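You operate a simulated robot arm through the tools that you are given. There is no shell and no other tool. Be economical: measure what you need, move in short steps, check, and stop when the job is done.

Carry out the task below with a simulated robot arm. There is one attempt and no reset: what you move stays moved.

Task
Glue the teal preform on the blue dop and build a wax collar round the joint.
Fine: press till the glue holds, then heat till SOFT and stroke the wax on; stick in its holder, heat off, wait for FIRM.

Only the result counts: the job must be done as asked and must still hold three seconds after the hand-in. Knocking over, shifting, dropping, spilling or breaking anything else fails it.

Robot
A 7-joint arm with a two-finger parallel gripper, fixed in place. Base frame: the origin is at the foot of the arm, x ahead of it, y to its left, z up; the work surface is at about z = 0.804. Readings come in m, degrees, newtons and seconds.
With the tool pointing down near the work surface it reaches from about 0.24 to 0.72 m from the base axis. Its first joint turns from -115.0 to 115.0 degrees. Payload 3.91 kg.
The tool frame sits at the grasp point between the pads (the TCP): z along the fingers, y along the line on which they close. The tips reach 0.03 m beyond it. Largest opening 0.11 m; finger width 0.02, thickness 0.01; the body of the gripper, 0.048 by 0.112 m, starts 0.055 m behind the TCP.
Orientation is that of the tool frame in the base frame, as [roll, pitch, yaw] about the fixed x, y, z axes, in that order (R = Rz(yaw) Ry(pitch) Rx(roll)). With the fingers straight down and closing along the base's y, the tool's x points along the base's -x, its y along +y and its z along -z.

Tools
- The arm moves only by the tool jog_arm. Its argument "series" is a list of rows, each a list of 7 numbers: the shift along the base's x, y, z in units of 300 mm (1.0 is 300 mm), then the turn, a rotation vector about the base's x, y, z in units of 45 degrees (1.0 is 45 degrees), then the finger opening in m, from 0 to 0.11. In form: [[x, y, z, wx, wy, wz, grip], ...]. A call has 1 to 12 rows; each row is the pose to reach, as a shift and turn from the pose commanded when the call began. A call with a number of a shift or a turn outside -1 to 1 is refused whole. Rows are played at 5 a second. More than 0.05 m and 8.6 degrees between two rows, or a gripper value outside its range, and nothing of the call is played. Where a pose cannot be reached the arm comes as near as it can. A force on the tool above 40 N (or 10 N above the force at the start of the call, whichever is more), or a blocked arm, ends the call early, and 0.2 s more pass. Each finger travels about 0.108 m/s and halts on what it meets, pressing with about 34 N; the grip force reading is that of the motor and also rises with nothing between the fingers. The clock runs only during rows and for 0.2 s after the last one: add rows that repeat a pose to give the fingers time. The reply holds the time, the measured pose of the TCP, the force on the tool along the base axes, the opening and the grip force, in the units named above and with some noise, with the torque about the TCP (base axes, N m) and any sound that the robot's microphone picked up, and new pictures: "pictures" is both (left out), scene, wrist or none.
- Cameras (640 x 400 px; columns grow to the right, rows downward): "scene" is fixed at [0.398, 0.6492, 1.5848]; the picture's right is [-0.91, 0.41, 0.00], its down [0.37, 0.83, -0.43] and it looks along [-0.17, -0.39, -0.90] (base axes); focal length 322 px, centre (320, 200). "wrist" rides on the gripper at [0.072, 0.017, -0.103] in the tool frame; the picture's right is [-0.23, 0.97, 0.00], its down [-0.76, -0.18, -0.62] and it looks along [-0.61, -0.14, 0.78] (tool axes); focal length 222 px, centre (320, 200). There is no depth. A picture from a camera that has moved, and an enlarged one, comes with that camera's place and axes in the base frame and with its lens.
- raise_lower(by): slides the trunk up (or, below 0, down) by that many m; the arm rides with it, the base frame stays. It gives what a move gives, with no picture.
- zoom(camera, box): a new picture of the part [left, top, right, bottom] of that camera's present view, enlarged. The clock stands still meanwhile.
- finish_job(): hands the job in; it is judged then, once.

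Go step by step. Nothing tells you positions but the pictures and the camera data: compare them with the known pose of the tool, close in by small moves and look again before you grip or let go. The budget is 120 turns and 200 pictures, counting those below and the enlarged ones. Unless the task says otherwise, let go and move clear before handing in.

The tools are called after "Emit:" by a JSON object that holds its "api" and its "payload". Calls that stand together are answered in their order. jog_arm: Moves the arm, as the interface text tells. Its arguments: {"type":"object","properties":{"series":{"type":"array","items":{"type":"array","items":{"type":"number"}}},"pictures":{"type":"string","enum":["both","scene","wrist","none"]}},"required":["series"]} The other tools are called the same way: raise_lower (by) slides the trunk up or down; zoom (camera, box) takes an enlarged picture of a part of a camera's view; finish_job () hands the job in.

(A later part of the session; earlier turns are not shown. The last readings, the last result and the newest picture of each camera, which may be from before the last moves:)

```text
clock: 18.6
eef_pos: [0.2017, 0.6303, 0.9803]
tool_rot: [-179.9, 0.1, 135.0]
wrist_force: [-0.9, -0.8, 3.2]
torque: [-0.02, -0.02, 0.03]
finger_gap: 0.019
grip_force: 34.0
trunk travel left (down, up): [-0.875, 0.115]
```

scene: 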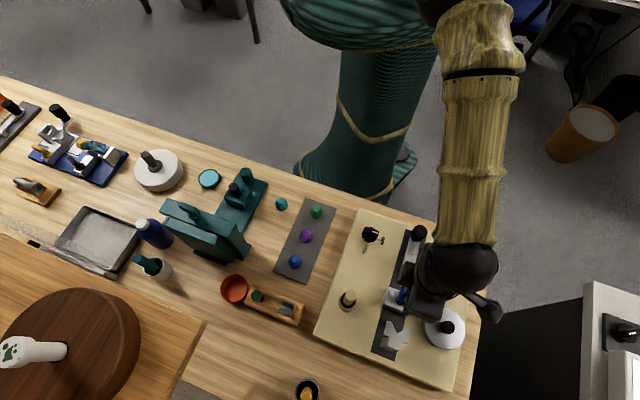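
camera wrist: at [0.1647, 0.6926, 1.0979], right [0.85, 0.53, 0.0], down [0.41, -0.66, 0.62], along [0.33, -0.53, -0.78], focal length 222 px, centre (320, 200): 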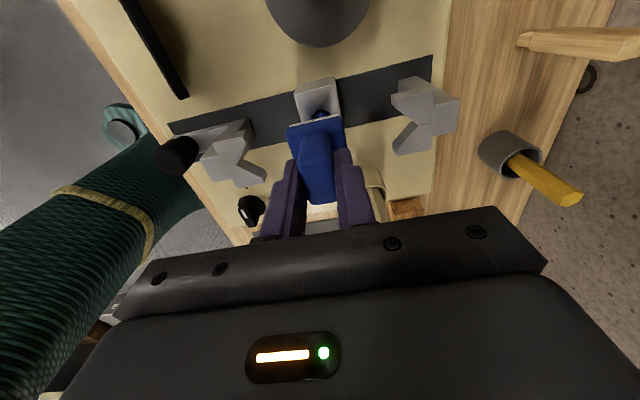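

Contact at TCP z ≈ 0.980 with 3 N. I'll wipe back and forth lightly.

Emit:
{"api": "jog_arm", "payload": {"series": [[0, 0, -0.006, 0, 0, 0, 0.0], [-0.024, 0.024, -0.006, 0, 0, 0, 0.0], [0.024, -0.024, -0.006, 0, 0, 0, 0.0], [-0.024, 0.024, -0.006, 0, 0, 0, 0.0], [0.024, -0.024, -0.006, 0, 0, 0, 0.0], [0, 0, -0.006, 0, 0, 0, 0.0], [0.024, 0.024, -0.006, 0, 0, 0, 0.0], [-0.024, -0.024, -0.006, 0, 0, 0, 0.0], [0.024, 0.024, -0.006, 0, 0, 0, 0.0], [-0.024, -0.024, -0.006, 0, 0, 0, 0.0], [0, 0, -0.006, 0, 0, 0, 0.0]], "pictures": "none"}}

Emit:
{"api": "jog_arm", "payload": {"series": [[0, 0, 0.05, 0, 0, 0, 0.0], [-0.0, 0, 0.1, 0, 0, 0, 0.0], [0.1, -0.1, 0.1, 0, 0, 0, 0.0], [0.18, -0.18, 0.1, 0, 0, 0, 0.0], [0.26, -0.26, 0.1, 0, 0, 0, 0.0], [0.26, -0.26, 0.1, 0, 0, 0, 0.0]]}}

Emit:
{"api": "zoom", "payload": {"camera": "scene", "box": [385, 280, 425, 305]}}

Emit:
{"api": "zoom", "payload": {"camera": "wrist", "box": [240, 0, 400, 100]}}

```text
clock: 21.0
eef_pos: [0.2009, 0.6292, 0.9756]
tool_rot: [180.0, -0.1, 135.0]
wrist_force: [1.1, 0.7, 21.8]
torque: [0.11, -0.13, 0.0]
finger_gap: 0.0195
grip_force: 33.9
trunk travel left (down, up): [-0.875, 0.115]
```

```text
clock: 22.4
eef_pos: [0.2782, 0.553, 1.0066]
tool_rot: [-179.9, 0.0, 135.0]
wrist_force: [0.5, 0.5, -0.6]
torque: [0.01, 0.0, -0.02]
finger_gap: 0.0191
grip_force: 34.9
trunk travel left (down, up): [-0.875, 0.115]
camera wrist: at [0.24, 0.6177, 1.1104], right [0.85, 0.53, 0.0], down [0.41, -0.66, 0.62], along [0.33, -0.53, -0.78], focal length 222 px, centre (320, 200)
```

scene: 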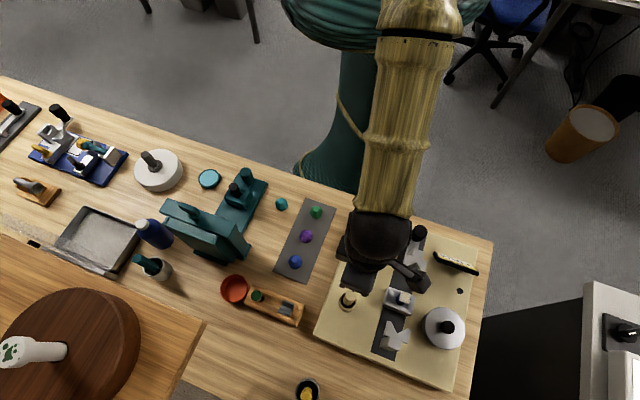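
wrist: 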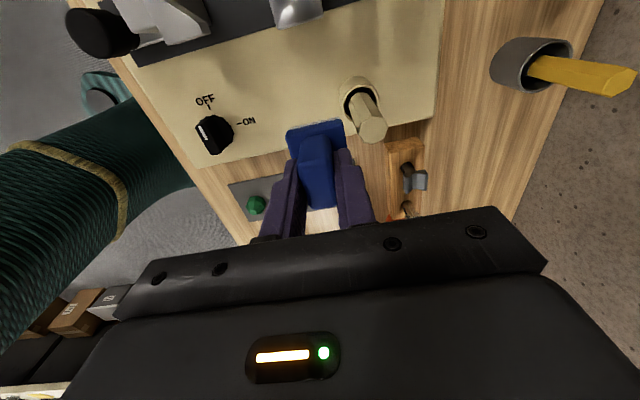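

```text
16.00 times, centred on (405, 292) of scene
camera zoom: at [0.398, 0.6492, 1.5848], right [-0.91, 0.41, 0.0], down [0.37, 0.83, -0.43], along [-0.17, -0.39, -0.9], focal length 5154 px, centre (-1040, -1280)
```

zoom: 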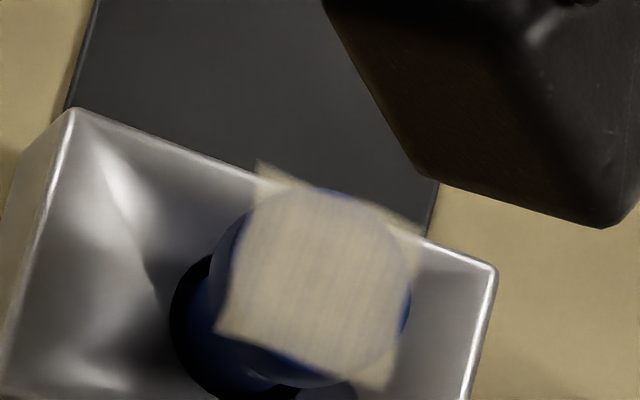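

```text
4.00 times, centred on (320, 50) of wrist
camera zoom: at [0.24, 0.6177, 1.1104], right [0.85, 0.53, 0.0], down [0.41, -0.66, 0.62], along [0.33, -0.53, -0.78], focal length 888 px, centre (320, 800)
```

zoom: 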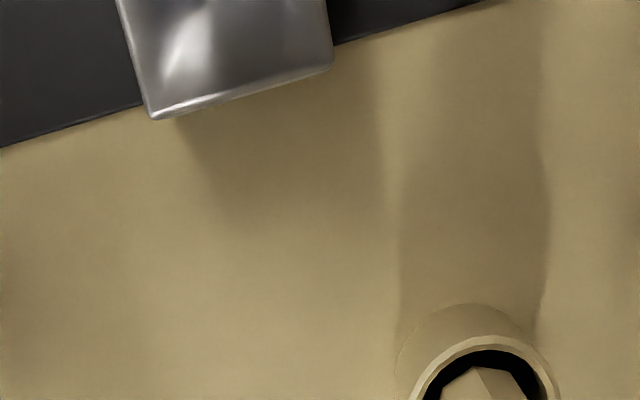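

The patch looks unchanged after that short wipe. I'll try once more with longer strokes.

Emit:
{"api": "jog_arm", "payload": {"series": [[-0.09, 0.09, 0, 0, 0, 0, 0], [-0.18, 0.18, 0, 0, 0, 0, 0], [-0.26, 0.26, 0, 0, 0, 0, 0], [-0.26, 0.26, -0.06, 0, 0, 0, 0], [-0.26, 0.26, -0.096, 0, 0, 0, 0], [-0.26, 0.26, -0.096, 0, 0, 0, 0]], "pictures": "none"}}

Emit:
{"api": "jog_arm", "payload": {"series": [[-0.03, 0.03, 0, 0, 0, 0, 0], [-0.06, 0.06, 0, 0, 0, 0, 0], [-0.03, 0.03, 0, 0, 0, 0, 0], [0, 0, 0, 0, 0, 0, 0], [0.03, -0.03, 0, 0, 0, 0, 0], [0.06, -0.06, 0, 0, 0, 0, 0], [0.03, -0.03, 0, 0, 0, 0, 0], [-0.03, 0.03, 0, 0, 0, 0, 0], [-0.06, 0.06, 0, 0, 0, 0, 0], [0, 0, 0, 0, 0, 0, 0], [0.06, -0.06, 0, 0, 0, 0, 0], [0, 0, 0, 0, 0, 0, 0]], "pictures": "none"}}

Emit:
{"api": "jog_arm", "payload": {"series": [[-0.03, 0.03, 0, 0, 0, 0, 0], [-0.06, 0.06, 0, 0, 0, 0, 0], [-0.03, 0.03, 0, 0, 0, 0, 0], [0, 0, 0, 0, 0, 0, 0], [0.03, -0.03, 0, 0, 0, 0, 0], [0.06, -0.06, 0, 0, 0, 0, 0], [0.08, -0.08, 0, 0, 0, 0, 0], [0.1, -0.1, 0, 0, 0, 0, 0], [0.12, -0.12, 0.06, 0, 0, 0, 0], [0.2, -0.2, 0.1, 0, 0, 0, 0], [0.28, -0.28, 0.1, 0, 0, 0, 0]], "pictures": "scene"}}

Emit:
{"api": "zoom", "payload": {"camera": "scene", "box": [385, 280, 425, 305]}}

```text
clock: 23.8
eef_pos: [0.1998, 0.6305, 0.9773]
tool_rot: [-180.0, 0.0, 134.9]
wrist_force: [-1.0, 0.8, -0.3]
torque: [0.01, 0.03, 0.03]
finger_gap: 0.0188
grip_force: 34.1
trunk travel left (down, up): [-0.875, 0.115]
```

```text
clock: 26.4
eef_pos: [0.1997, 0.6288, 0.9781]
tool_rot: [179.9, 0.0, 135.0]
wrist_force: [0.2, 0.1, -0.8]
torque: [0.02, 0.0, 0.0]
finger_gap: 0.0192
grip_force: 34.2
trunk travel left (down, up): [-0.875, 0.115]
```

```text
clock: 28.8
eef_pos: [0.2858, 0.5464, 1.0075]
tool_rot: [-180.0, 0.1, 134.9]
wrist_force: [0.1, 0.0, -0.2]
torque: [0.03, 0.04, 0.0]
finger_gap: 0.019
grip_force: 33.8
trunk travel left (down, up): [-0.875, 0.115]
```

scene: 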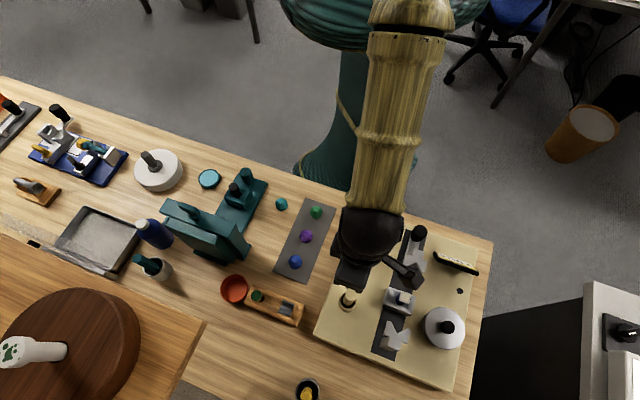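

```text
16.00 times, centred on (405, 292) of scene
camera zoom: at [0.398, 0.6492, 1.5848], right [-0.91, 0.41, 0.0], down [0.37, 0.83, -0.43], along [-0.17, -0.39, -0.9], focal length 5154 px, centre (-1040, -1280)
```

zoom: 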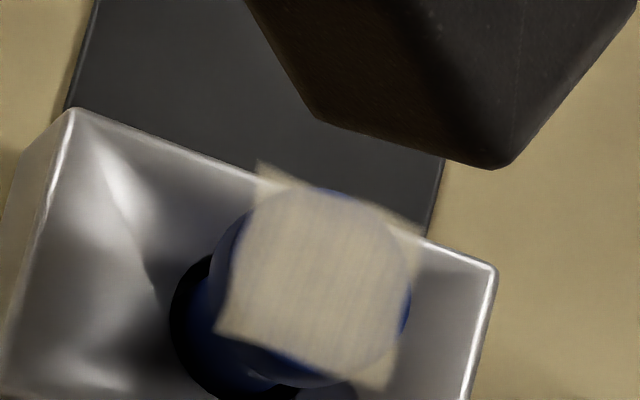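

That second pass wasn't actually touching. I'll repeat it 2–3 mm lower, checking force.

Emit:
{"api": "jog_arm", "payload": {"series": [[-0.09, 0.09, 0, 0, 0, 0, 0], [-0.18, 0.18, 0, 0, 0, 0, 0], [-0.28, 0.28, 0, 0, 0, 0, 0], [-0.28, 0.28, -0.06, 0, 0, 0, 0], [-0.28, 0.28, -0.102, 0, 0, 0, 0], [-0.28, 0.28, -0.108, 0, 0, 0, 0]], "pictures": "none"}}

Emit:
{"api": "jog_arm", "payload": {"series": [[-0.02, 0.02, 0, 0, 0, 0, 0], [-0.04, 0.04, 0, 0, 0, 0, 0], [-0.02, 0.02, 0, 0, 0, 0, 0], [0, 0, 0, 0, 0, 0, 0], [0.02, -0.02, 0, 0, 0, 0, 0], [0.04, -0.04, 0, 0, 0, 0, 0], [0.02, -0.02, 0, 0, 0, 0, 0], [-0.02, 0.02, 0, 0, 0, 0, 0], [-0.04, 0.04, 0, 0, 0, 0, 0], [0, 0, 0, 0, 0, 0, 0], [0.04, -0.04, 0, 0, 0, 0, 0], [0, 0, 0, 0, 0, 0, 0]], "pictures": "none"}}

```text
clock: 30.2
eef_pos: [0.201, 0.6297, 0.9757]
tool_rot: [180.0, -0.2, 134.9]
wrist_force: [-1.3, 1.4, 4.4]
torque: [0.06, 0.11, 0.03]
finger_gap: 0.019
grip_force: 33.9
trunk travel left (down, up): [-0.875, 0.115]
```

```text
clock: 32.8
eef_pos: [0.2024, 0.6291, 0.9753]
tool_rot: [-180.0, 0.1, 134.8]
wrist_force: [2.7, -2.3, 13.7]
torque: [-0.2, -0.27, 0.01]
finger_gap: 0.0194
grip_force: 34.0
trunk travel left (down, up): [-0.875, 0.115]
```

Emit:
{"api": "jog_arm", "payload": {"series": [[0, 0, 0.05, 0, 0, 0, 0.0], [0, 0, 0.1, 0, 0, 0, 0.0], [0.1, -0.1, 0.1, 0, 0, 0, 0.0], [0.18, -0.18, 0.1, 0, 0, 0, 0.0], [0.28, -0.28, 0.1, 0, 0, 0, 0.0], [0.28, -0.28, 0.1, 0, 0, 0, 0.0]], "pictures": "none"}}

Emit:
{"api": "zoom", "payload": {"camera": "scene", "box": [385, 280, 425, 305]}}

```text
clock: 34.2
eef_pos: [0.2844, 0.545, 1.0062]
tool_rot: [-179.9, 0.0, 135.0]
wrist_force: [-0.3, 0.4, 0.0]
torque: [0.0, -0.01, -0.01]
finger_gap: 0.0194
grip_force: 34.5
trunk travel left (down, up): [-0.875, 0.115]
```

```text
16.00 times, centred on (405, 292) of scene
camera zoom: at [0.398, 0.6492, 1.5848], right [-0.91, 0.41, 0.0], down [0.37, 0.83, -0.43], along [-0.17, -0.39, -0.9], focal length 5154 px, centre (-1040, -1280)
```

zoom: 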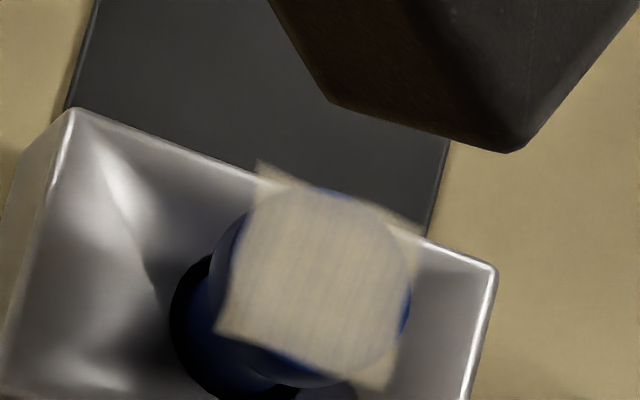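

The patch looks slightly more translucent than at first, so wiping may be working slowly. I'll scrub much more.

Emit:
{"api": "jog_arm", "payload": {"series": [[-0.09, 0.09, 0, 0, 0, 0, 0], [-0.18, 0.18, 0, 0, 0, 0, 0], [-0.28, 0.28, 0, 0, 0, 0, 0], [-0.28, 0.28, -0.06, 0, 0, 0, 0], [-0.28, 0.28, -0.1, 0, 0, 0, 0], [-0.28, 0.28, -0.104, 0, 0, 0, 0]], "pictures": "none"}}

Emit:
{"api": "jog_arm", "payload": {"series": [[-0.04, 0.04, 0, 0, 0, 0, 0], [0.04, -0.04, 0, 0, 0, 0, 0], [-0.04, 0.04, 0, 0, 0, 0, 0], [0.04, -0.04, 0, 0, 0, 0, 0], [-0.04, 0.04, 0, 0, 0, 0, 0], [0.04, -0.04, 0, 0, 0, 0, 0], [-0.04, 0.04, 0, 0, 0, 0, 0], [0.04, -0.04, 0, 0, 0, 0, 0], [-0.04, 0.04, 0, 0, 0, 0, 0], [0.04, -0.04, 0, 0, 0, 0, 0], [-0.04, 0.04, 0, 0, 0, 0, 0], [0, 0, 0, 0, 0, 0, 0]], "pictures": "none"}}

Emit:
{"api": "jog_arm", "payload": {"series": [[0.03, 0.03, 0, 0, 0, 0, 0], [-0.03, -0.03, 0, 0, 0, 0, 0], [0.03, 0.03, 0, 0, 0, 0, 0], [-0.03, -0.03, 0, 0, 0, 0, 0], [0.03, 0.03, 0, 0, 0, 0, 0], [-0.03, -0.03, 0, 0, 0, 0, 0], [0.03, 0.03, 0, 0, 0, 0, 0], [-0.03, -0.03, 0, 0, 0, 0, 0], [0.03, 0.03, 0, 0, 0, 0, 0], [-0.03, -0.03, 0, 0, 0, 0, 0], [0.03, 0.03, 0, 0, 0, 0, 0], [0, 0, 0, 0, 0, 0, 0]], "pictures": "none"}}

Emit:
{"api": "jog_arm", "payload": {"series": [[0, 0, 0.05, 0, 0, 0, 0.0], [0, 0, 0.1, 0, 0, 0, 0.0], [0.1, -0.1, 0.1, 0, 0, 0, 0.0], [0.18, -0.18, 0.1, 0, 0, 0, 0.0], [0.28, -0.28, 0.1, 0, 0, 0, 0.0], [0.28, -0.28, 0.1, 0, 0, 0, 0.0]], "pictures": "none"}}

Emit:
{"api": "zoom", "payload": {"camera": "scene", "box": [385, 280, 425, 305]}}

```text
clock: 35.6
eef_pos: [0.2017, 0.6289, 0.9746]
tool_rot: [179.9, -0.1, 134.9]
wrist_force: [-0.2, -1.0, 14.6]
torque: [-0.06, -0.04, -0.04]
finger_gap: 0.0191
grip_force: 34.3
trunk travel left (down, up): [-0.875, 0.115]
```

```text
clock: 38.2
eef_pos: [0.2047, 0.6285, 0.9752]
tool_rot: [180.0, -0.1, 134.9]
wrist_force: [-0.5, -0.7, -0.9]
torque: [0.0, 0.05, -0.02]
finger_gap: 0.0189
grip_force: 34.9
trunk travel left (down, up): [-0.875, 0.115]
```

```text
clock: 40.8
eef_pos: [0.1993, 0.6277, 0.9762]
tool_rot: [-179.9, 0.0, 135.0]
wrist_force: [-0.2, 0.2, 0.0]
torque: [0.01, -0.04, -0.01]
finger_gap: 0.0193
grip_force: 34.1
trunk travel left (down, up): [-0.875, 0.115]
```

```text
clock: 42.2
eef_pos: [0.2843, 0.5487, 1.0046]
tool_rot: [-179.9, 0.0, 135.0]
wrist_force: [0.0, -0.3, -0.8]
torque: [-0.03, -0.01, -0.03]
finger_gap: 0.0189
grip_force: 33.6
trunk travel left (down, up): [-0.875, 0.115]
```

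```text
16.00 times, centred on (405, 292) of scene
camera zoom: at [0.398, 0.6492, 1.5848], right [-0.91, 0.41, 0.0], down [0.37, 0.83, -0.43], along [-0.17, -0.39, -0.9], focal length 5154 px, centre (-1040, -1280)
```

zoom: 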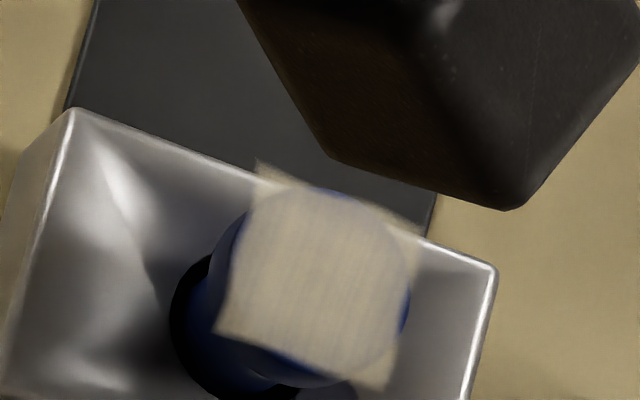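

It is fading slowly, so wiping is right; contact keeps being lost as the pad slips in the grip. I'll scrub more with steady downward feed.

Emit:
{"api": "jog_arm", "payload": {"series": [[-0.09, 0.09, 0, 0, 0, 0, 0], [-0.18, 0.18, 0, 0, 0, 0, 0], [-0.28, 0.28, 0, 0, 0, 0, 0], [-0.28, 0.28, -0.06, 0, 0, 0, 0], [-0.28, 0.28, -0.1, 0, 0, 0, 0], [-0.28, 0.28, -0.106, 0, 0, 0, 0]], "pictures": "none"}}

Emit:
{"api": "jog_arm", "payload": {"series": [[-0.03, 0.03, 0, 0, 0, 0, 0], [0.03, -0.03, -0.001, 0, 0, 0, 0], [-0.03, 0.03, -0.002, 0, 0, 0, 0], [0.03, -0.03, -0.003, 0, 0, 0, 0], [-0.03, 0.03, -0.004, 0, 0, 0, 0], [0.03, -0.03, -0.005, 0, 0, 0, 0], [-0.03, 0.03, -0.006, 0, 0, 0, 0], [0.03, -0.03, -0.007, 0, 0, 0, 0], [-0.03, 0.03, -0.008, 0, 0, 0, 0], [0.03, -0.03, -0.009, 0, 0, 0, 0], [-0.03, 0.03, -0.01, 0, 0, 0, 0], [0, 0, -0.01, 0, 0, 0, 0]], "pictures": "none"}}

Emit:
{"api": "jog_arm", "payload": {"series": [[-0.03, 0.03, 0, 0, 0, 0, 0], [0.03, -0.03, -0.001, 0, 0, 0, 0], [-0.03, 0.03, -0.002, 0, 0, 0, 0], [0.03, -0.03, -0.003, 0, 0, 0, 0], [-0.03, 0.03, -0.004, 0, 0, 0, 0], [0.03, -0.03, -0.005, 0, 0, 0, 0], [-0.03, 0.03, -0.006, 0, 0, 0, 0], [0.03, -0.03, -0.007, 0, 0, 0, 0], [-0.03, 0.03, -0.008, 0, 0, 0, 0], [0.03, -0.03, -0.009, 0, 0, 0, 0], [-0.03, 0.03, -0.01, 0, 0, 0, 0], [0, 0, -0.01, 0, 0, 0, 0]], "pictures": "wrist"}}

```text
clock: 43.6
eef_pos: [0.2016, 0.6303, 0.9729]
tool_rot: [179.9, -0.1, 135.0]
wrist_force: [-0.3, 0.1, 5.7]
torque: [0.0, 0.04, -0.02]
finger_gap: 0.0191
grip_force: 33.9
trunk travel left (down, up): [-0.875, 0.115]
```

```text
clock: 46.2
eef_pos: [0.2014, 0.6274, 0.971]
tool_rot: [-179.8, 0.0, 134.9]
wrist_force: [-1.0, 0.5, 3.1]
torque: [0.07, 0.05, -0.01]
finger_gap: 0.0192
grip_force: 33.5
trunk travel left (down, up): [-0.875, 0.115]
```

```text
clock: 48.8
eef_pos: [0.2, 0.6301, 0.9689]
tool_rot: [179.8, -0.3, 135.0]
wrist_force: [-3.1, 5.8, 27.4]
torque: [0.36, 0.2, 0.01]
finger_gap: 0.0192
grip_force: 33.9
trunk travel left (down, up): [-0.875, 0.115]
camera wrist: at [0.1614, 0.6937, 1.0729], right [0.85, 0.53, 0.0], down [0.41, -0.67, 0.62], along [0.33, -0.52, -0.79], focal length 222 px, centre (320, 200)
```

wrist: 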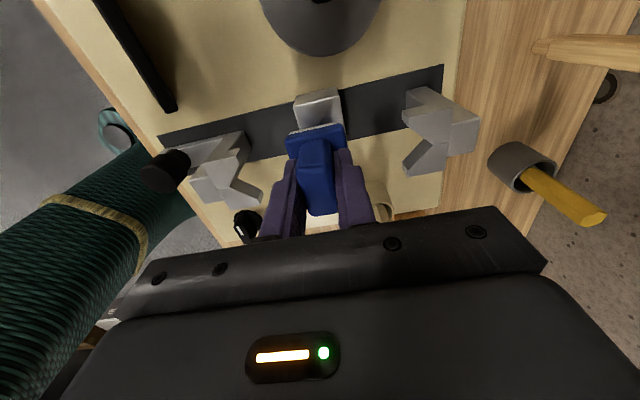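

Emit:
{"api": "jog_arm", "payload": {"series": [[0, 0, 0.05, 0, 0, 0, 0.0], [0, 0, 0.12, 0, 0, 0, 0.0], [0.1, -0.1, 0.12, 0, 0, 0, 0.0], [0.18, -0.18, 0.12, 0, 0, 0, 0.0], [0.28, -0.28, 0.12, 0, 0, 0, 0.0], [0.28, -0.28, 0.12, 0, 0, 0, 0.0]], "pictures": "none"}}

Emit:
{"api": "zoom", "payload": {"camera": "scene", "box": [385, 280, 425, 305]}}

```text
clock: 50.2
eef_pos: [0.2802, 0.5432, 1.0038]
tool_rot: [-179.9, 0.0, 134.9]
wrist_force: [0.4, 0.9, -1.0]
torque: [0.0, -0.02, 0.01]
finger_gap: 0.0189
grip_force: 34.5
trunk travel left (down, up): [-0.875, 0.115]
```

```text
16.00 times, centred on (405, 292) of scene
camera zoom: at [0.398, 0.6492, 1.5848], right [-0.91, 0.41, 0.0], down [0.37, 0.83, -0.43], along [-0.17, -0.39, -0.9], focal length 5154 px, centre (-1040, -1280)
```

zoom: 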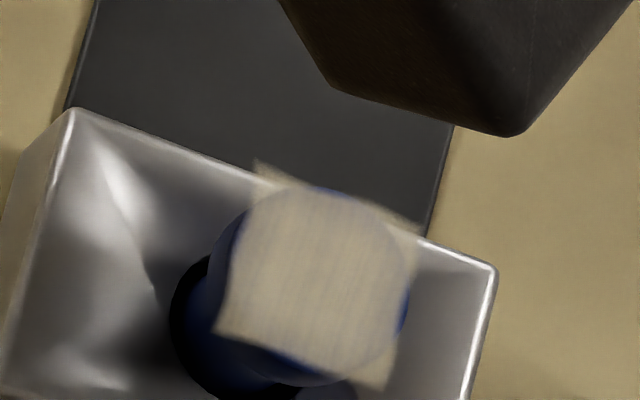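

No clear change, so the patch may well be the brushed-on glue film itself; I'll return the wiper to its place, then look closely again.

Emit:
{"api": "jog_arm", "payload": {"series": [[-0.145, -0.09, 0, 0, 0, 0, 0], [-0.145, -0.09, -0.1, 0, 0, 0, 0], [-0.145, -0.09, -0.2, 0, 0, 0, 0], [-0.145, -0.09, -0.3, 0, 0, 0, 0], [-0.145, -0.09, -0.335, 0, 0, 0, 0], [-0.145, -0.09, -0.345, 0, 0, 0, 0]], "pictures": "wrist"}}

Emit:
{"api": "jog_arm", "payload": {"series": [[0, 0, -0.007, 0, 0, 0, 0], [0, 0, -0.01, 0, 0, 0, 0]], "pictures": "none"}}

```text
refused: row 1 steps farther than a row can; nothing moved
```

```text
clock: 50.8
eef_pos: [0.285, 0.5433, 1.0001]
tool_rot: [-180.0, 0.0, 135.0]
wrist_force: [1.0, -0.4, 0.0]
torque: [0.0, -0.02, 0.0]
finger_gap: 0.0189
grip_force: 34.1
trunk travel left (down, up): [-0.875, 0.115]
```

Emit:
{"api": "jog_arm", "payload": {"series": [[-0.07, -0.045, 0, 0, 0, 0, 0], [-0.145, -0.09, 0, 0, 0, 0, 0], [-0.145, -0.09, -0.1, 0, 0, 0, 0], [-0.145, -0.09, -0.2, 0, 0, 0, 0], [-0.145, -0.09, -0.3, 0, 0, 0, 0], [-0.145, -0.09, -0.325, 0, 0, 0, 0], [-0.145, -0.09, -0.335, 0, 0, 0, 0]], "pictures": "wrist"}}

```text
clock: 52.4
eef_pos: [0.2424, 0.5193, 0.8978]
tool_rot: [-179.9, -0.1, 135.0]
wrist_force: [0.1, -0.1, -0.4]
torque: [0.02, -0.02, 0.02]
finger_gap: 0.0192
grip_force: 34.3
trunk travel left (down, up): [-0.875, 0.115]
camera wrist: at [0.2036, 0.5828, 1.0007], right [0.85, 0.53, 0.0], down [0.41, -0.66, 0.62], along [0.33, -0.53, -0.78], focal length 222 px, centre (320, 200)
```

wrist: 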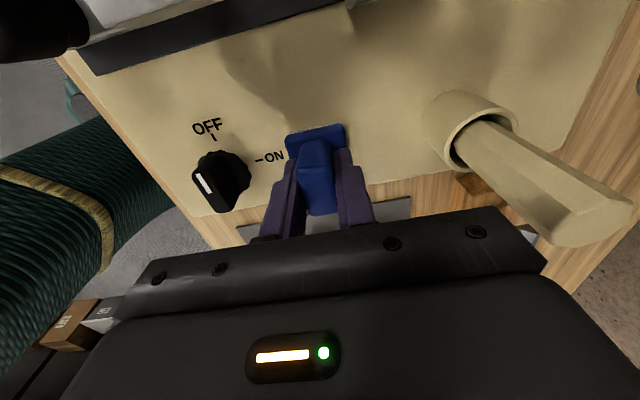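

Not yet in contact; I'll go down a millimetre at a time.

Emit:
{"api": "jog_arm", "payload": {"series": [[0, 0, -0.005, 0, 0, 0, 0], [0, 0, -0.01, 0, 0, 0, 0]], "pictures": "none"}}

Emit:
{"api": "jog_arm", "payload": {"series": [[0, 0, -0.005, 0, 0, 0, 0], [0, 0, -0.008, 0, 0, 0, 0]], "pictures": "none"}}

```text
clock: 53.0
eef_pos: [0.242, 0.5195, 0.8951]
tool_rot: [180.0, 0.0, 134.9]
wrist_force: [0.1, -0.1, 2.1]
torque: [0.02, 0.0, -0.01]
finger_gap: 0.0192
grip_force: 34.0
trunk travel left (down, up): [-0.875, 0.115]
```

```text
clock: 53.6
eef_pos: [0.2423, 0.5195, 0.8956]
tool_rot: [179.9, -0.2, 135.0]
wrist_force: [-0.8, -3.4, 19.1]
torque: [0.03, 0.32, 0.05]
finger_gap: 0.0192
grip_force: 34.3
trunk travel left (down, up): [-0.875, 0.115]
```

In contact with the plate. Release, raise, and look at the dop from near above.

Emit:
{"api": "jog_arm", "payload": {"series": [[0, 0, 0.004, 0, 0, 0, 0.03], [0, 0, 0.004, 0, 0, 0, 0.06], [0, 0, 0.004, 0, 0, 0, 0.06], [0, 0, 0.1, 0, 0, 0, 0.06], [0, 0, 0.2, 0, 0, 0, 0.06], [0, 0.0, 0.3, 0, 0, 0, 0.06], [-0.08, 0.1, 0.35, 0, 0, 0, 0.08], [-0.16, 0.2, 0.35, 0, 0, 0, 0.1], [-0.2, 0.33, 0.35, 0, 0, 0, 0.1], [-0.2, 0.45, 0.35, 0, 0, 0, 0.1], [-0.2, 0.45, 0.35, 0, 0, 0, 0.1]]}}

Emit:
{"api": "zoom", "payload": {"camera": "wrist", "box": [290, 120, 350, 180]}}

Emit:
{"api": "zoom", "payload": {"camera": "scene", "box": [330, 225, 410, 285]}}

```text
clock: 56.0
eef_pos: [0.1799, 0.6525, 0.9973]
tool_rot: [-179.9, 0.0, 134.9]
wrist_force: [0.0, -0.4, 0.4]
torque: [0.02, -0.01, 0.01]
finger_gap: 0.1
grip_force: 0.0
trunk travel left (down, up): [-0.875, 0.115]
camera wrist: at [0.1415, 0.7155, 1.0999], right [0.85, 0.53, 0.0], down [0.41, -0.66, 0.62], along [0.33, -0.53, -0.78], focal length 222 px, centre (320, 200)
```

scene: 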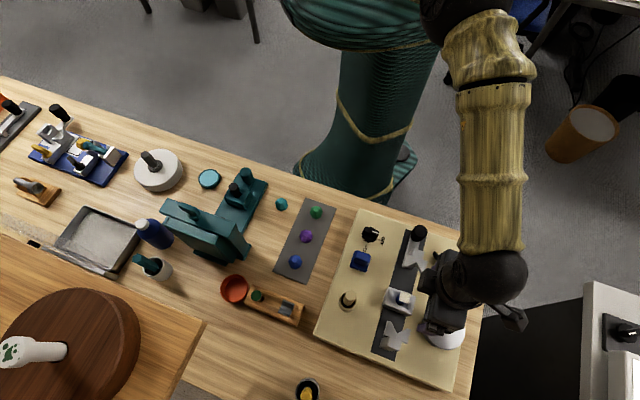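
wrist: 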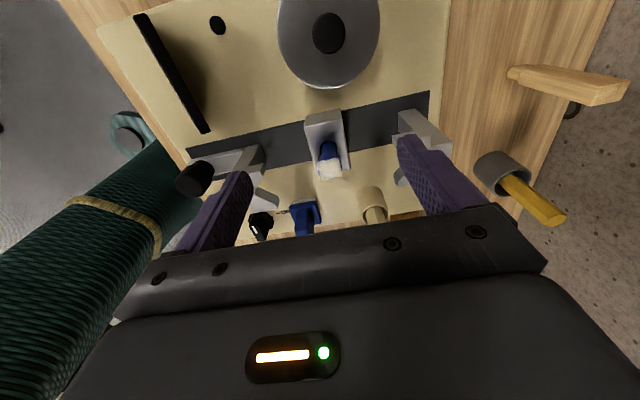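

```text
6.67 times, centred on (320, 150) of wrist
camera zoom: at [0.1415, 0.7155, 1.0999], right [0.85, 0.53, 0.0], down [0.41, -0.66, 0.62], along [0.33, -0.53, -0.78], focal length 1481 px, centre (320, 533)
```

zoom: 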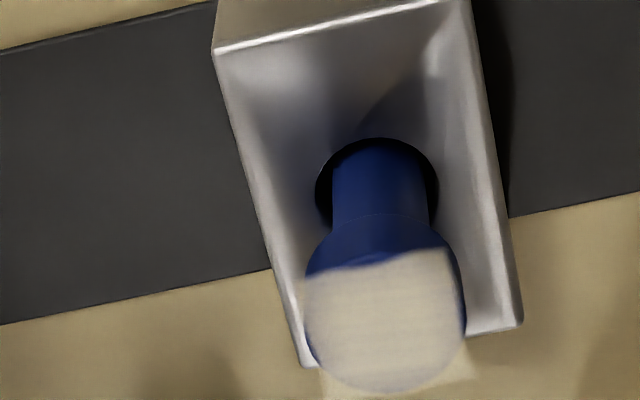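

```text
6.67 times, centred on (370, 255) of scene
camera zoom: at [0.398, 0.6492, 1.5848], right [-0.91, 0.41, 0.0], down [0.37, 0.83, -0.43], along [-0.17, -0.39, -0.9], focal length 2148 px, centre (-13, -167)
```

zoom: 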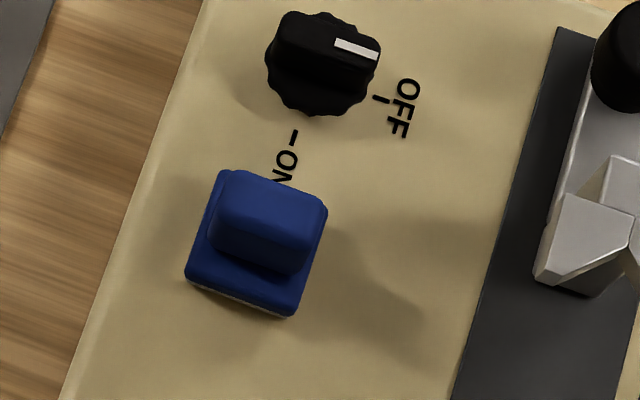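

Emit:
{"api": "jog_arm", "payload": {"series": [[0, 0, 0.1, 0, 0, 0, 0.1], [0.05, -0.12, 0.1, 0, 0, 0, 0.1], [0.1, -0.25, 0.1, 0, 0, 0, 0.1], [0.18, -0.38, 0.1, 0, 0, 0, 0.1], [0.26, -0.51, 0.1, 0, 0, 0, 0.1], [0.34, -0.63, 0.1, 0, 0, 0, 0.1], [0.42, -0.75, 0.1, 0, 0, 0, 0.1], [0.5, -0.87, 0.1, 0, 0, 0, 0.1], [0.55, -0.95, 0.1, 0, 0, 0, 0.1], [0.55, -0.95, 0.1, 0, 0, 0, 0.1]], "pictures": "none"}}

Emit:
{"api": "zoom", "payload": {"camera": "scene", "box": [385, 280, 425, 305]}}

Emit:
{"api": "zoom", "payload": {"camera": "scene", "box": [310, 200, 500, 390]}}

```text
clock: 58.2
eef_pos: [0.3443, 0.3675, 1.0275]
tool_rot: [-179.9, 0.0, 135.0]
wrist_force: [0.5, -0.3, 0.1]
torque: [0.03, 0.0, -0.01]
finger_gap: 0.1
grip_force: 0.0
trunk travel left (down, up): [-0.875, 0.115]
```

```text
16.00 times, centred on (405, 292) of scene
camera zoom: at [0.398, 0.6492, 1.5848], right [-0.91, 0.41, 0.0], down [0.37, 0.83, -0.43], along [-0.17, -0.39, -0.9], focal length 5154 px, centre (-1040, -1280)
```

zoom: 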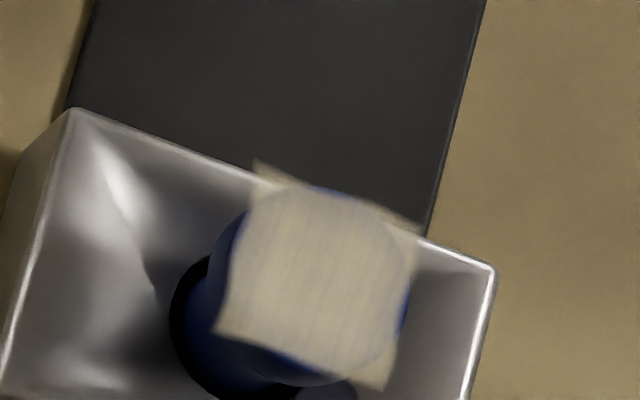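

```text
2.11 times, centred on (405, 295) of scene
camera zoom: at [0.398, 0.6492, 1.5848], right [-0.91, 0.41, 0.0], down [0.37, 0.83, -0.43], along [-0.17, -0.39, -0.9], focal length 678 px, centre (141, 0)
```

zoom: 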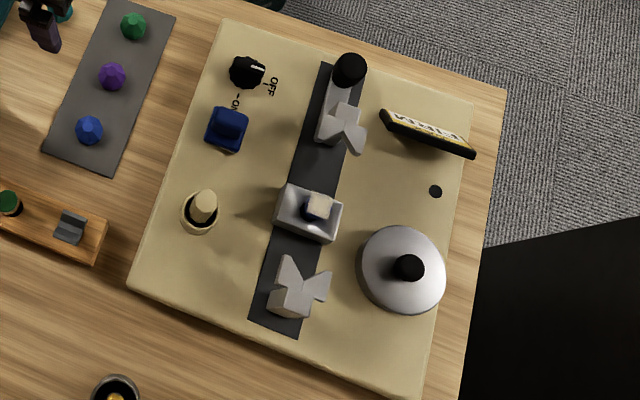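

The wiping changed little, so I take the patch to be the glue film and proceed; bonding will be verified. I'll go to the teal preform now.

Emit:
{"api": "jog_arm", "payload": {"series": [[-0.02, -0.05, -0.1, 0, 0, 0, 0.07], [-0.03, -0.1, -0.2, 0, 0, 0, 0.07], [-0.047, -0.15, -0.3, 0, 0, 0, 0.07], [-0.047, -0.15, -0.3, 0, 0, 0, 0.07]], "pictures": "wrist"}}

Emit:
{"api": "zoom", "payload": {"camera": "wrist", "box": [260, 110, 380, 210]}}

Emit:
{"api": "zoom", "payload": {"camera": "scene", "box": [260, 190, 308, 220]}}

```text
clock: 59.2
eef_pos: [0.333, 0.3215, 0.9363]
tool_rot: [-180.0, 0.0, 134.9]
wrist_force: [-0.3, -0.4, -0.1]
torque: [0.0, -0.01, 0.02]
finger_gap: 0.0701
grip_force: 0.0
trunk travel left (down, up): [-0.875, 0.115]
camera wrist: at [0.2931, 0.385, 1.0384], right [0.85, 0.53, 0.0], down [0.41, -0.66, 0.62], along [0.33, -0.53, -0.78], focal length 222 px, centre (320, 200)
```

wrist: 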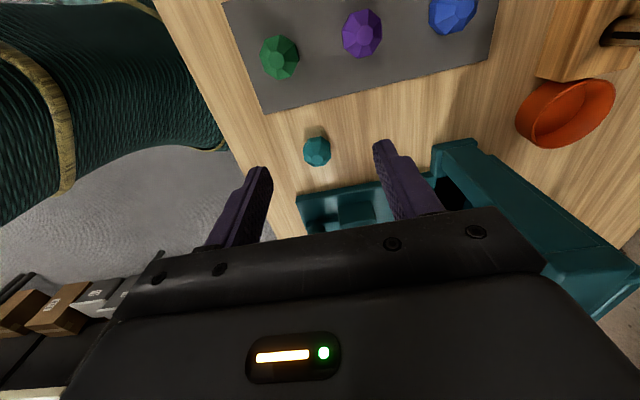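

```text
4.00 times, centred on (320, 160) of wrist
camera zoom: at [0.2931, 0.385, 1.0384], right [0.85, 0.53, 0.0], down [0.41, -0.66, 0.62], along [0.33, -0.53, -0.78], focal length 888 px, centre (320, 360)
```

zoom: 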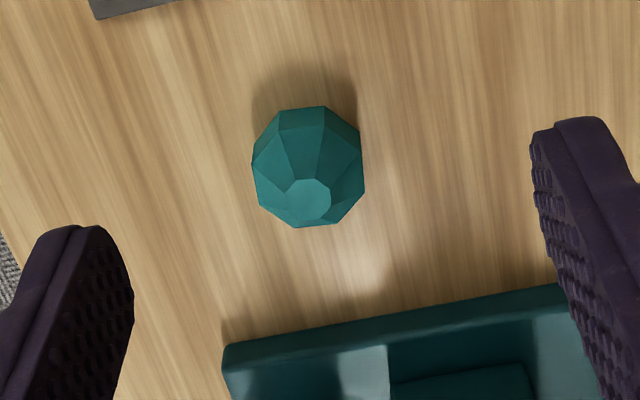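

```text
13.33 times, centred on (284, 205) of scene
camera zoom: at [0.398, 0.6492, 1.5848], right [-0.91, 0.41, 0.0], down [0.37, 0.83, -0.43], along [-0.17, -0.39, -0.9], focal length 4295 px, centre (800, 133)
```

zoom: 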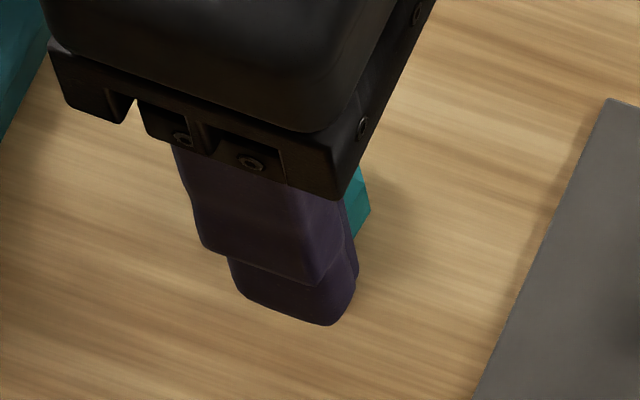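

Gem is about 31 mm wide, 30 mm high at (0.349, 0.289). I'll descend around it and close.

Emit:
{"api": "jog_arm", "payload": {"series": [[0.03, -0.054, 0, 0, 0, 0, 0.07], [0.053, -0.108, 0, 0, 0, 0, 0.07], [0.053, -0.108, -0.12, 0, 0, 0, 0.07], [0.053, -0.108, -0.24, 0, 0, 0, 0.07], [0.053, -0.108, -0.3, 0, 0, 0, 0.07], [0.053, -0.108, -0.33, 0, 0, 0, 0.07], [0.053, -0.108, -0.33, 0, 0, 0, 0.07]], "pictures": "wrist"}}

Emit:
{"api": "zoom", "payload": {"camera": "wrist", "box": [240, 110, 400, 220]}}

```text
clock: 60.8
eef_pos: [0.3496, 0.2909, 0.8389]
tool_rot: [-179.9, -0.1, 135.0]
wrist_force: [-0.3, 0.4, -0.5]
torque: [0.01, 0.0, -0.02]
finger_gap: 0.07
grip_force: 0.1
trunk travel left (down, up): [-0.875, 0.115]
camera wrist: at [0.3115, 0.3545, 0.9418], right [0.85, 0.53, 0.0], down [0.41, -0.66, 0.62], along [0.33, -0.53, -0.78], focal length 222 px, centre (320, 200)
```

wrist: 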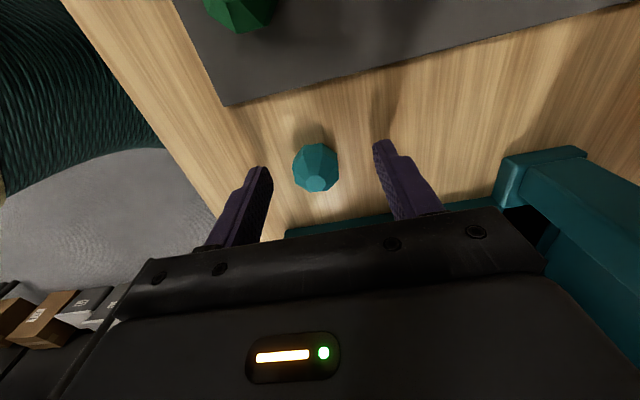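

```text
3.64 times, centred on (320, 165) of wrist
camera zoom: at [0.3115, 0.3545, 0.9418], right [0.85, 0.53, 0.0], down [0.41, -0.66, 0.62], along [0.33, -0.53, -0.78], focal length 808 px, centre (320, 327)
```

zoom: 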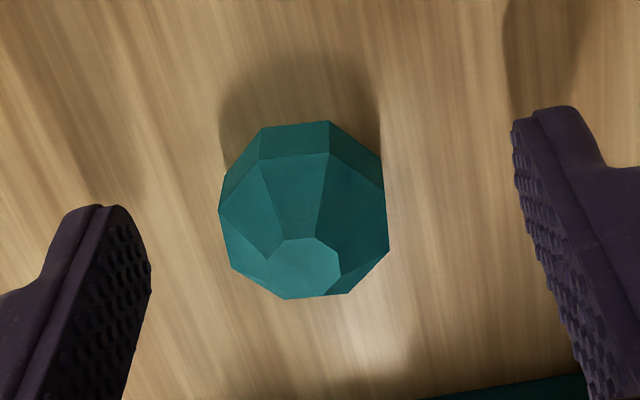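

Well centred. Close and lift a little.

Emit:
{"api": "jog_arm", "payload": {"series": [[0, 0, 0, 0, 0, 0, 0.04], [0, 0, 0, 0, 0, 0, 0.02], [0, 0, 0, 0, 0, 0, 0.02], [0, 0, 0, 0, 0, 0, 0.02], [0, 0, 0.06, 0, 0, 0, 0.02], [0, 0, 0.12, 0, 0, 0, 0.02], [0, 0, 0.2, 0, 0, 0, 0.02], [0, 0, 0.3, 0, 0, 0, 0.02], [0, 0, 0.3, 0, 0, 0, 0.02]], "pictures": "wrist"}}

Emit:
{"api": "zoom", "payload": {"camera": "wrist", "box": [240, 110, 400, 220]}}

```text
clock: 62.8
eef_pos: [0.3507, 0.2903, 0.93]
tool_rot: [-179.9, -0.1, 134.9]
wrist_force: [-0.4, 0.3, -0.9]
torque: [0.0, 0.04, -0.01]
finger_gap: 0.0287
grip_force: 33.8
trunk travel left (down, up): [-0.875, 0.115]
camera wrist: at [0.3113, 0.3547, 1.0323], right [0.85, 0.53, 0.0], down [0.41, -0.66, 0.62], along [0.33, -0.53, -0.78], focal length 222 px, centre (320, 200)
```

wrist: 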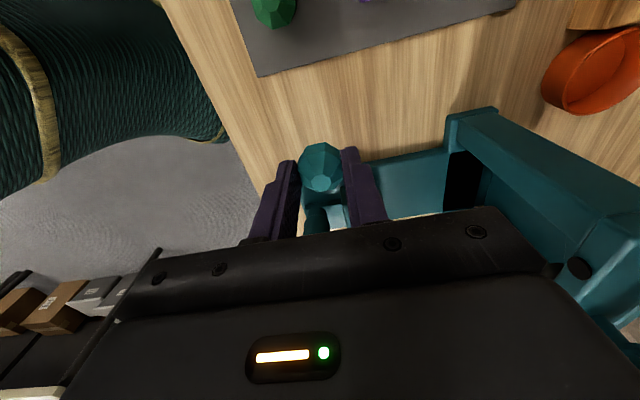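

```text
3.64 times, centred on (320, 165) of wrist
camera zoom: at [0.3113, 0.3547, 1.0323], right [0.85, 0.53, 0.0], down [0.41, -0.66, 0.62], along [0.33, -0.53, -0.78], focal length 808 px, centre (320, 327)
```

zoom: 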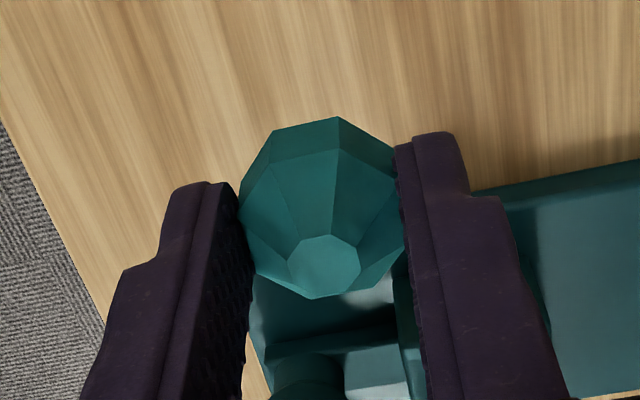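

Gem is held at 28.7 mm, centred on the TCP, with its bottom 35 mm below the TCP. I'll carry it toward the dop at a safe height.

Emit:
{"api": "jog_arm", "payload": {"series": [[0, 0, 0.12, 0, 0, 0, 0.02], [0, 0.02, 0.24, 0, 0, 0, 0.02], [-0.05, 0.14, 0.28, 0, 0, 0, 0.02], [-0.1, 0.26, 0.28, 0, 0, 0, 0.02], [-0.16, 0.38, 0.28, 0, 0, 0, 0.02], [-0.22, 0.5, 0.28, 0, 0, 0, 0.02], [-0.28, 0.62, 0.28, 0, 0, 0, 0.02], [-0.34, 0.74, 0.28, 0, 0, 0, 0.02], [-0.4, 0.86, 0.28, 0, 0, 0, 0.02], [-0.44, 0.98, 0.28, 0, 0, 0, 0.02], [-0.44, 0.98, 0.28, 0, 0, 0, 0.02]], "pictures": "none"}}

Emit:
{"api": "jog_arm", "payload": {"series": [[-0.04, 0.12, 0.0, 0, 0, 0, 0.02], [-0.04, 0.146, -0.06, 0, 0, 0, 0.02], [-0.04, 0.146, -0.12, 0, 0, 0, 0.02], [-0.04, 0.146, -0.12, 0, 0, 0, 0.02]]}}

Emit:
{"api": "zoom", "payload": {"camera": "wrist", "box": [250, 80, 390, 210]}}

```text
clock: 65.2
eef_pos: [0.2134, 0.5862, 1.016]
tool_rot: [-179.8, 0.0, 134.9]
wrist_force: [0.1, -0.2, -0.7]
torque: [0.0, -0.01, 0.0]
finger_gap: 0.0286
grip_force: 33.9
trunk travel left (down, up): [-0.875, 0.115]
```

```text
clock: 66.2
eef_pos: [0.2047, 0.6275, 0.9789]
tool_rot: [-180.0, 0.0, 134.8]
wrist_force: [-0.2, -0.4, -1.0]
torque: [-0.03, 0.02, -0.03]
finger_gap: 0.0288
grip_force: 33.4
trunk travel left (down, up): [-0.875, 0.115]
camera wrist: at [0.1659, 0.6913, 1.0828], right [0.85, 0.53, 0.0], down [0.41, -0.66, 0.62], along [0.33, -0.53, -0.78], focal length 222 px, centre (320, 200)
```

scene: 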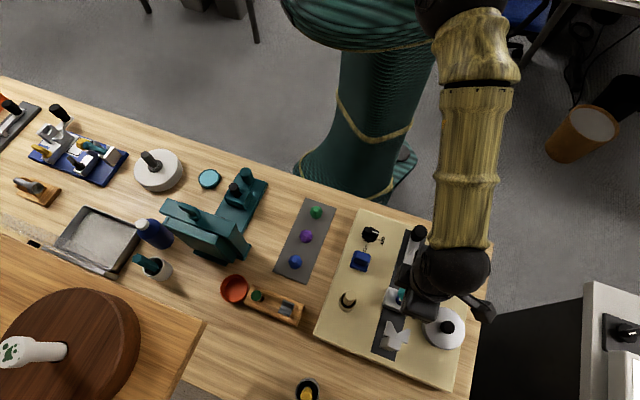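
wrist: 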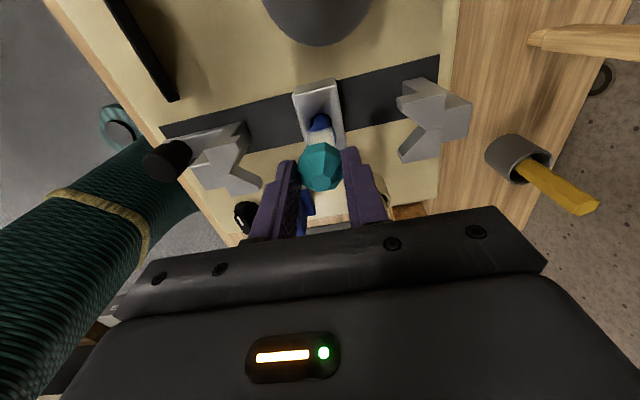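

```text
3.08 times, centred on (320, 145) of wrist
camera zoom: at [0.1659, 0.6913, 1.0828], right [0.85, 0.53, 0.0], down [0.41, -0.66, 0.62], along [0.33, -0.53, -0.78], focal length 684 px, centre (320, 369)
```

zoom: 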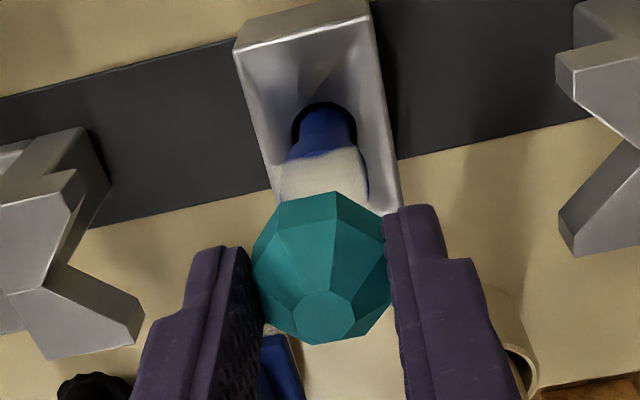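

The gem is nearly over the dop; I'll shift by (+3, −2) mm and lower to just above contact.

Emit:
{"api": "jog_arm", "payload": {"series": [[0.009, -0.007, 0.0, 0, 0, 0, 0.02], [0.009, -0.007, -0.04, 0, 0, 0, 0.02], [0.009, -0.007, -0.075, 0, 0, 0, 0.02], [0.009, -0.007, -0.075, 0, 0, 0, 0.02]], "pictures": "wrist"}}

Emit:
{"api": "zoom", "payload": {"camera": "wrist", "box": [270, 90, 370, 200]}}

Emit:
{"api": "zoom", "payload": {"camera": "scene", "box": [375, 270, 425, 310]}}

```text
clock: 67.2
eef_pos: [0.2089, 0.6274, 0.9582]
tool_rot: [179.9, -0.2, 135.1]
wrist_force: [-0.4, -0.2, 16.9]
torque: [-0.04, 0.09, -0.02]
finger_gap: 0.0287
grip_force: 34.0
trunk travel left (down, up): [-0.875, 0.115]
camera wrist: at [0.1695, 0.69, 1.062], right [0.85, 0.53, 0.0], down [0.41, -0.67, 0.62], along [0.33, -0.53, -0.78], focal length 222 px, centre (320, 200)
```

wrist: 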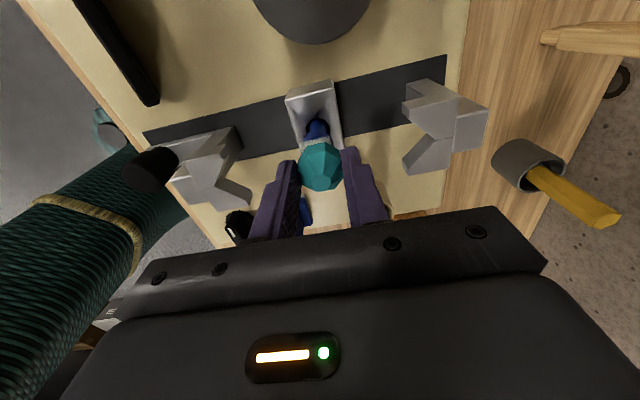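

```text
3.64 times, centred on (320, 145) of wrist
camera zoom: at [0.1695, 0.69, 1.062], right [0.85, 0.53, 0.0], down [0.41, -0.67, 0.62], along [0.33, -0.53, -0.78], focal length 808 px, centre (320, 400)
```

zoom: 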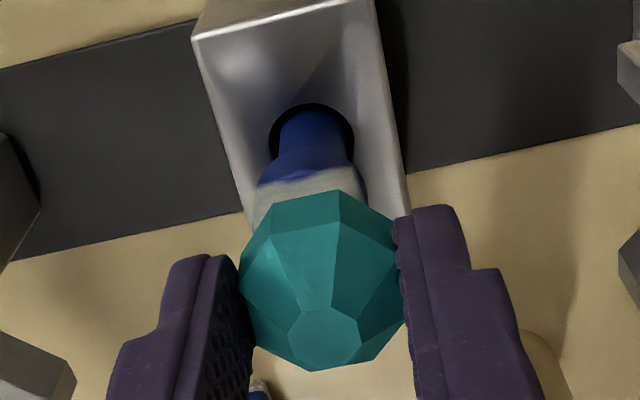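

```text
10.00 times, centred on (400, 290) of scene
camera zoom: at [0.398, 0.6492, 1.5848], right [-0.91, 0.41, 0.0], down [0.37, 0.83, -0.43], along [-0.17, -0.39, -0.9], focal length 3222 px, centre (-480, -700)
```

zoom: 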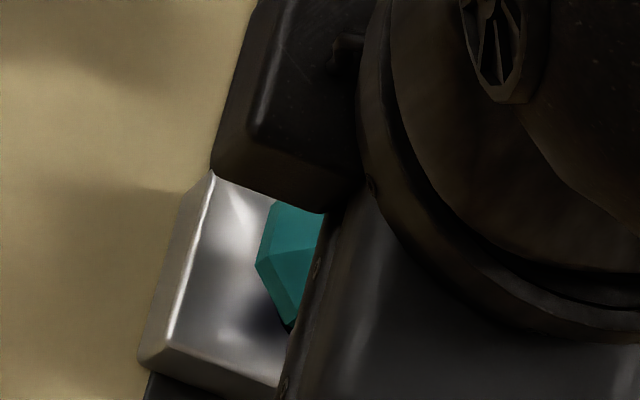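

Contact came earlier than expected (17 N), so the dop top is ~0.922 and the gem is offset ~6 mm away from the camera side. I'll lift slightly and recentre.

Emit:
{"api": "jog_arm", "payload": {"series": [[0, 0, 0.04, 0, 0, 0, 0.02], [-0.015, 0.017, 0.04, 0, 0, 0, 0.02], [-0.015, 0.017, 0.04, 0, 0, 0, 0.02]], "pictures": "wrist"}}

Emit:
{"api": "zoom", "payload": {"camera": "wrist", "box": [270, 90, 370, 200]}}

```text
clock: 68.0
eef_pos: [0.2034, 0.631, 0.9662]
tool_rot: [-179.9, 0.1, 134.9]
wrist_force: [0.1, 0.2, -1.3]
torque: [0.03, -0.01, 0.02]
finger_gap: 0.0287
grip_force: 33.7
trunk travel left (down, up): [-0.875, 0.115]
camera wrist: at [0.1649, 0.6948, 1.0697], right [0.85, 0.53, 0.0], down [0.41, -0.66, 0.62], along [0.33, -0.53, -0.78], focal length 222 px, centre (320, 200)
```

wrist: 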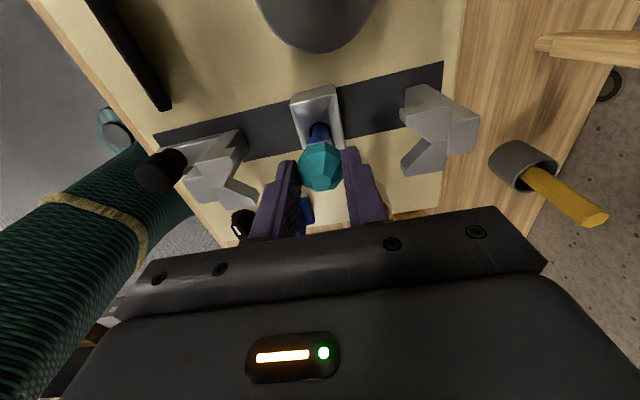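

```text
3.64 times, centred on (320, 145) of wrist
camera zoom: at [0.1649, 0.6948, 1.0697], right [0.85, 0.53, 0.0], down [0.41, -0.66, 0.62], along [0.33, -0.53, -0.78], focal length 808 px, centre (320, 400)
```

zoom: 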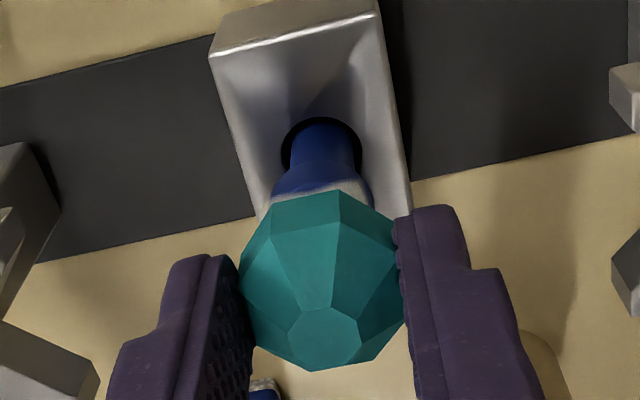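

Aligned now. I'll lower to contact and press, listening for any sound.

Emit:
{"api": "jog_arm", "payload": {"series": [[0, 0, -0.02, 0, 0, 0, 0.02], [0, 0, -0.03, 0, 0, 0, 0.02], [0, 0, -0.036, 0, 0, 0, 0.02], [0, 0, -0.038, 0, 0, 0, 0.02], [0, 0, -0.04, 0, 0, 0, 0.02], [0, 0, -0.04, 0, 0, 0, 0.02]], "pictures": "wrist"}}

Emit:
{"api": "zoom", "payload": {"camera": "wrist", "box": [270, 90, 370, 200]}}

```text
clock: 69.4
eef_pos: [0.2033, 0.6304, 0.9582]
tool_rot: [179.7, -0.2, 135.0]
wrist_force: [1.4, 0.5, 24.0]
torque: [-0.08, -0.19, 0.04]
finger_gap: 0.0288
grip_force: 33.8
trunk travel left (down, up): [-0.875, 0.115]
camera wrist: at [0.1637, 0.6937, 1.0614], right [0.85, 0.53, 0.0], down [0.41, -0.67, 0.62], along [0.33, -0.53, -0.78], focal length 222 px, centre (320, 200)
```

wrist: 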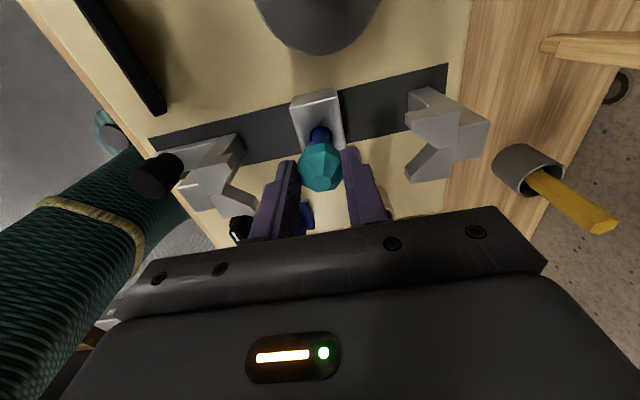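

```text
3.64 times, centred on (320, 145) of wrist
camera zoom: at [0.1637, 0.6937, 1.0614], right [0.85, 0.53, 0.0], down [0.41, -0.67, 0.62], along [0.33, -0.53, -0.78], focal length 808 px, centre (320, 400)
```

zoom: 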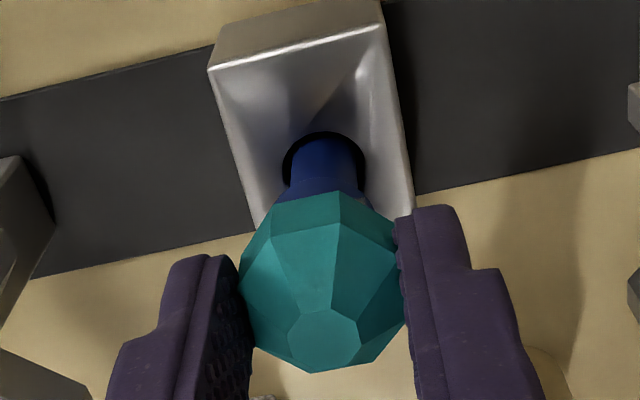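

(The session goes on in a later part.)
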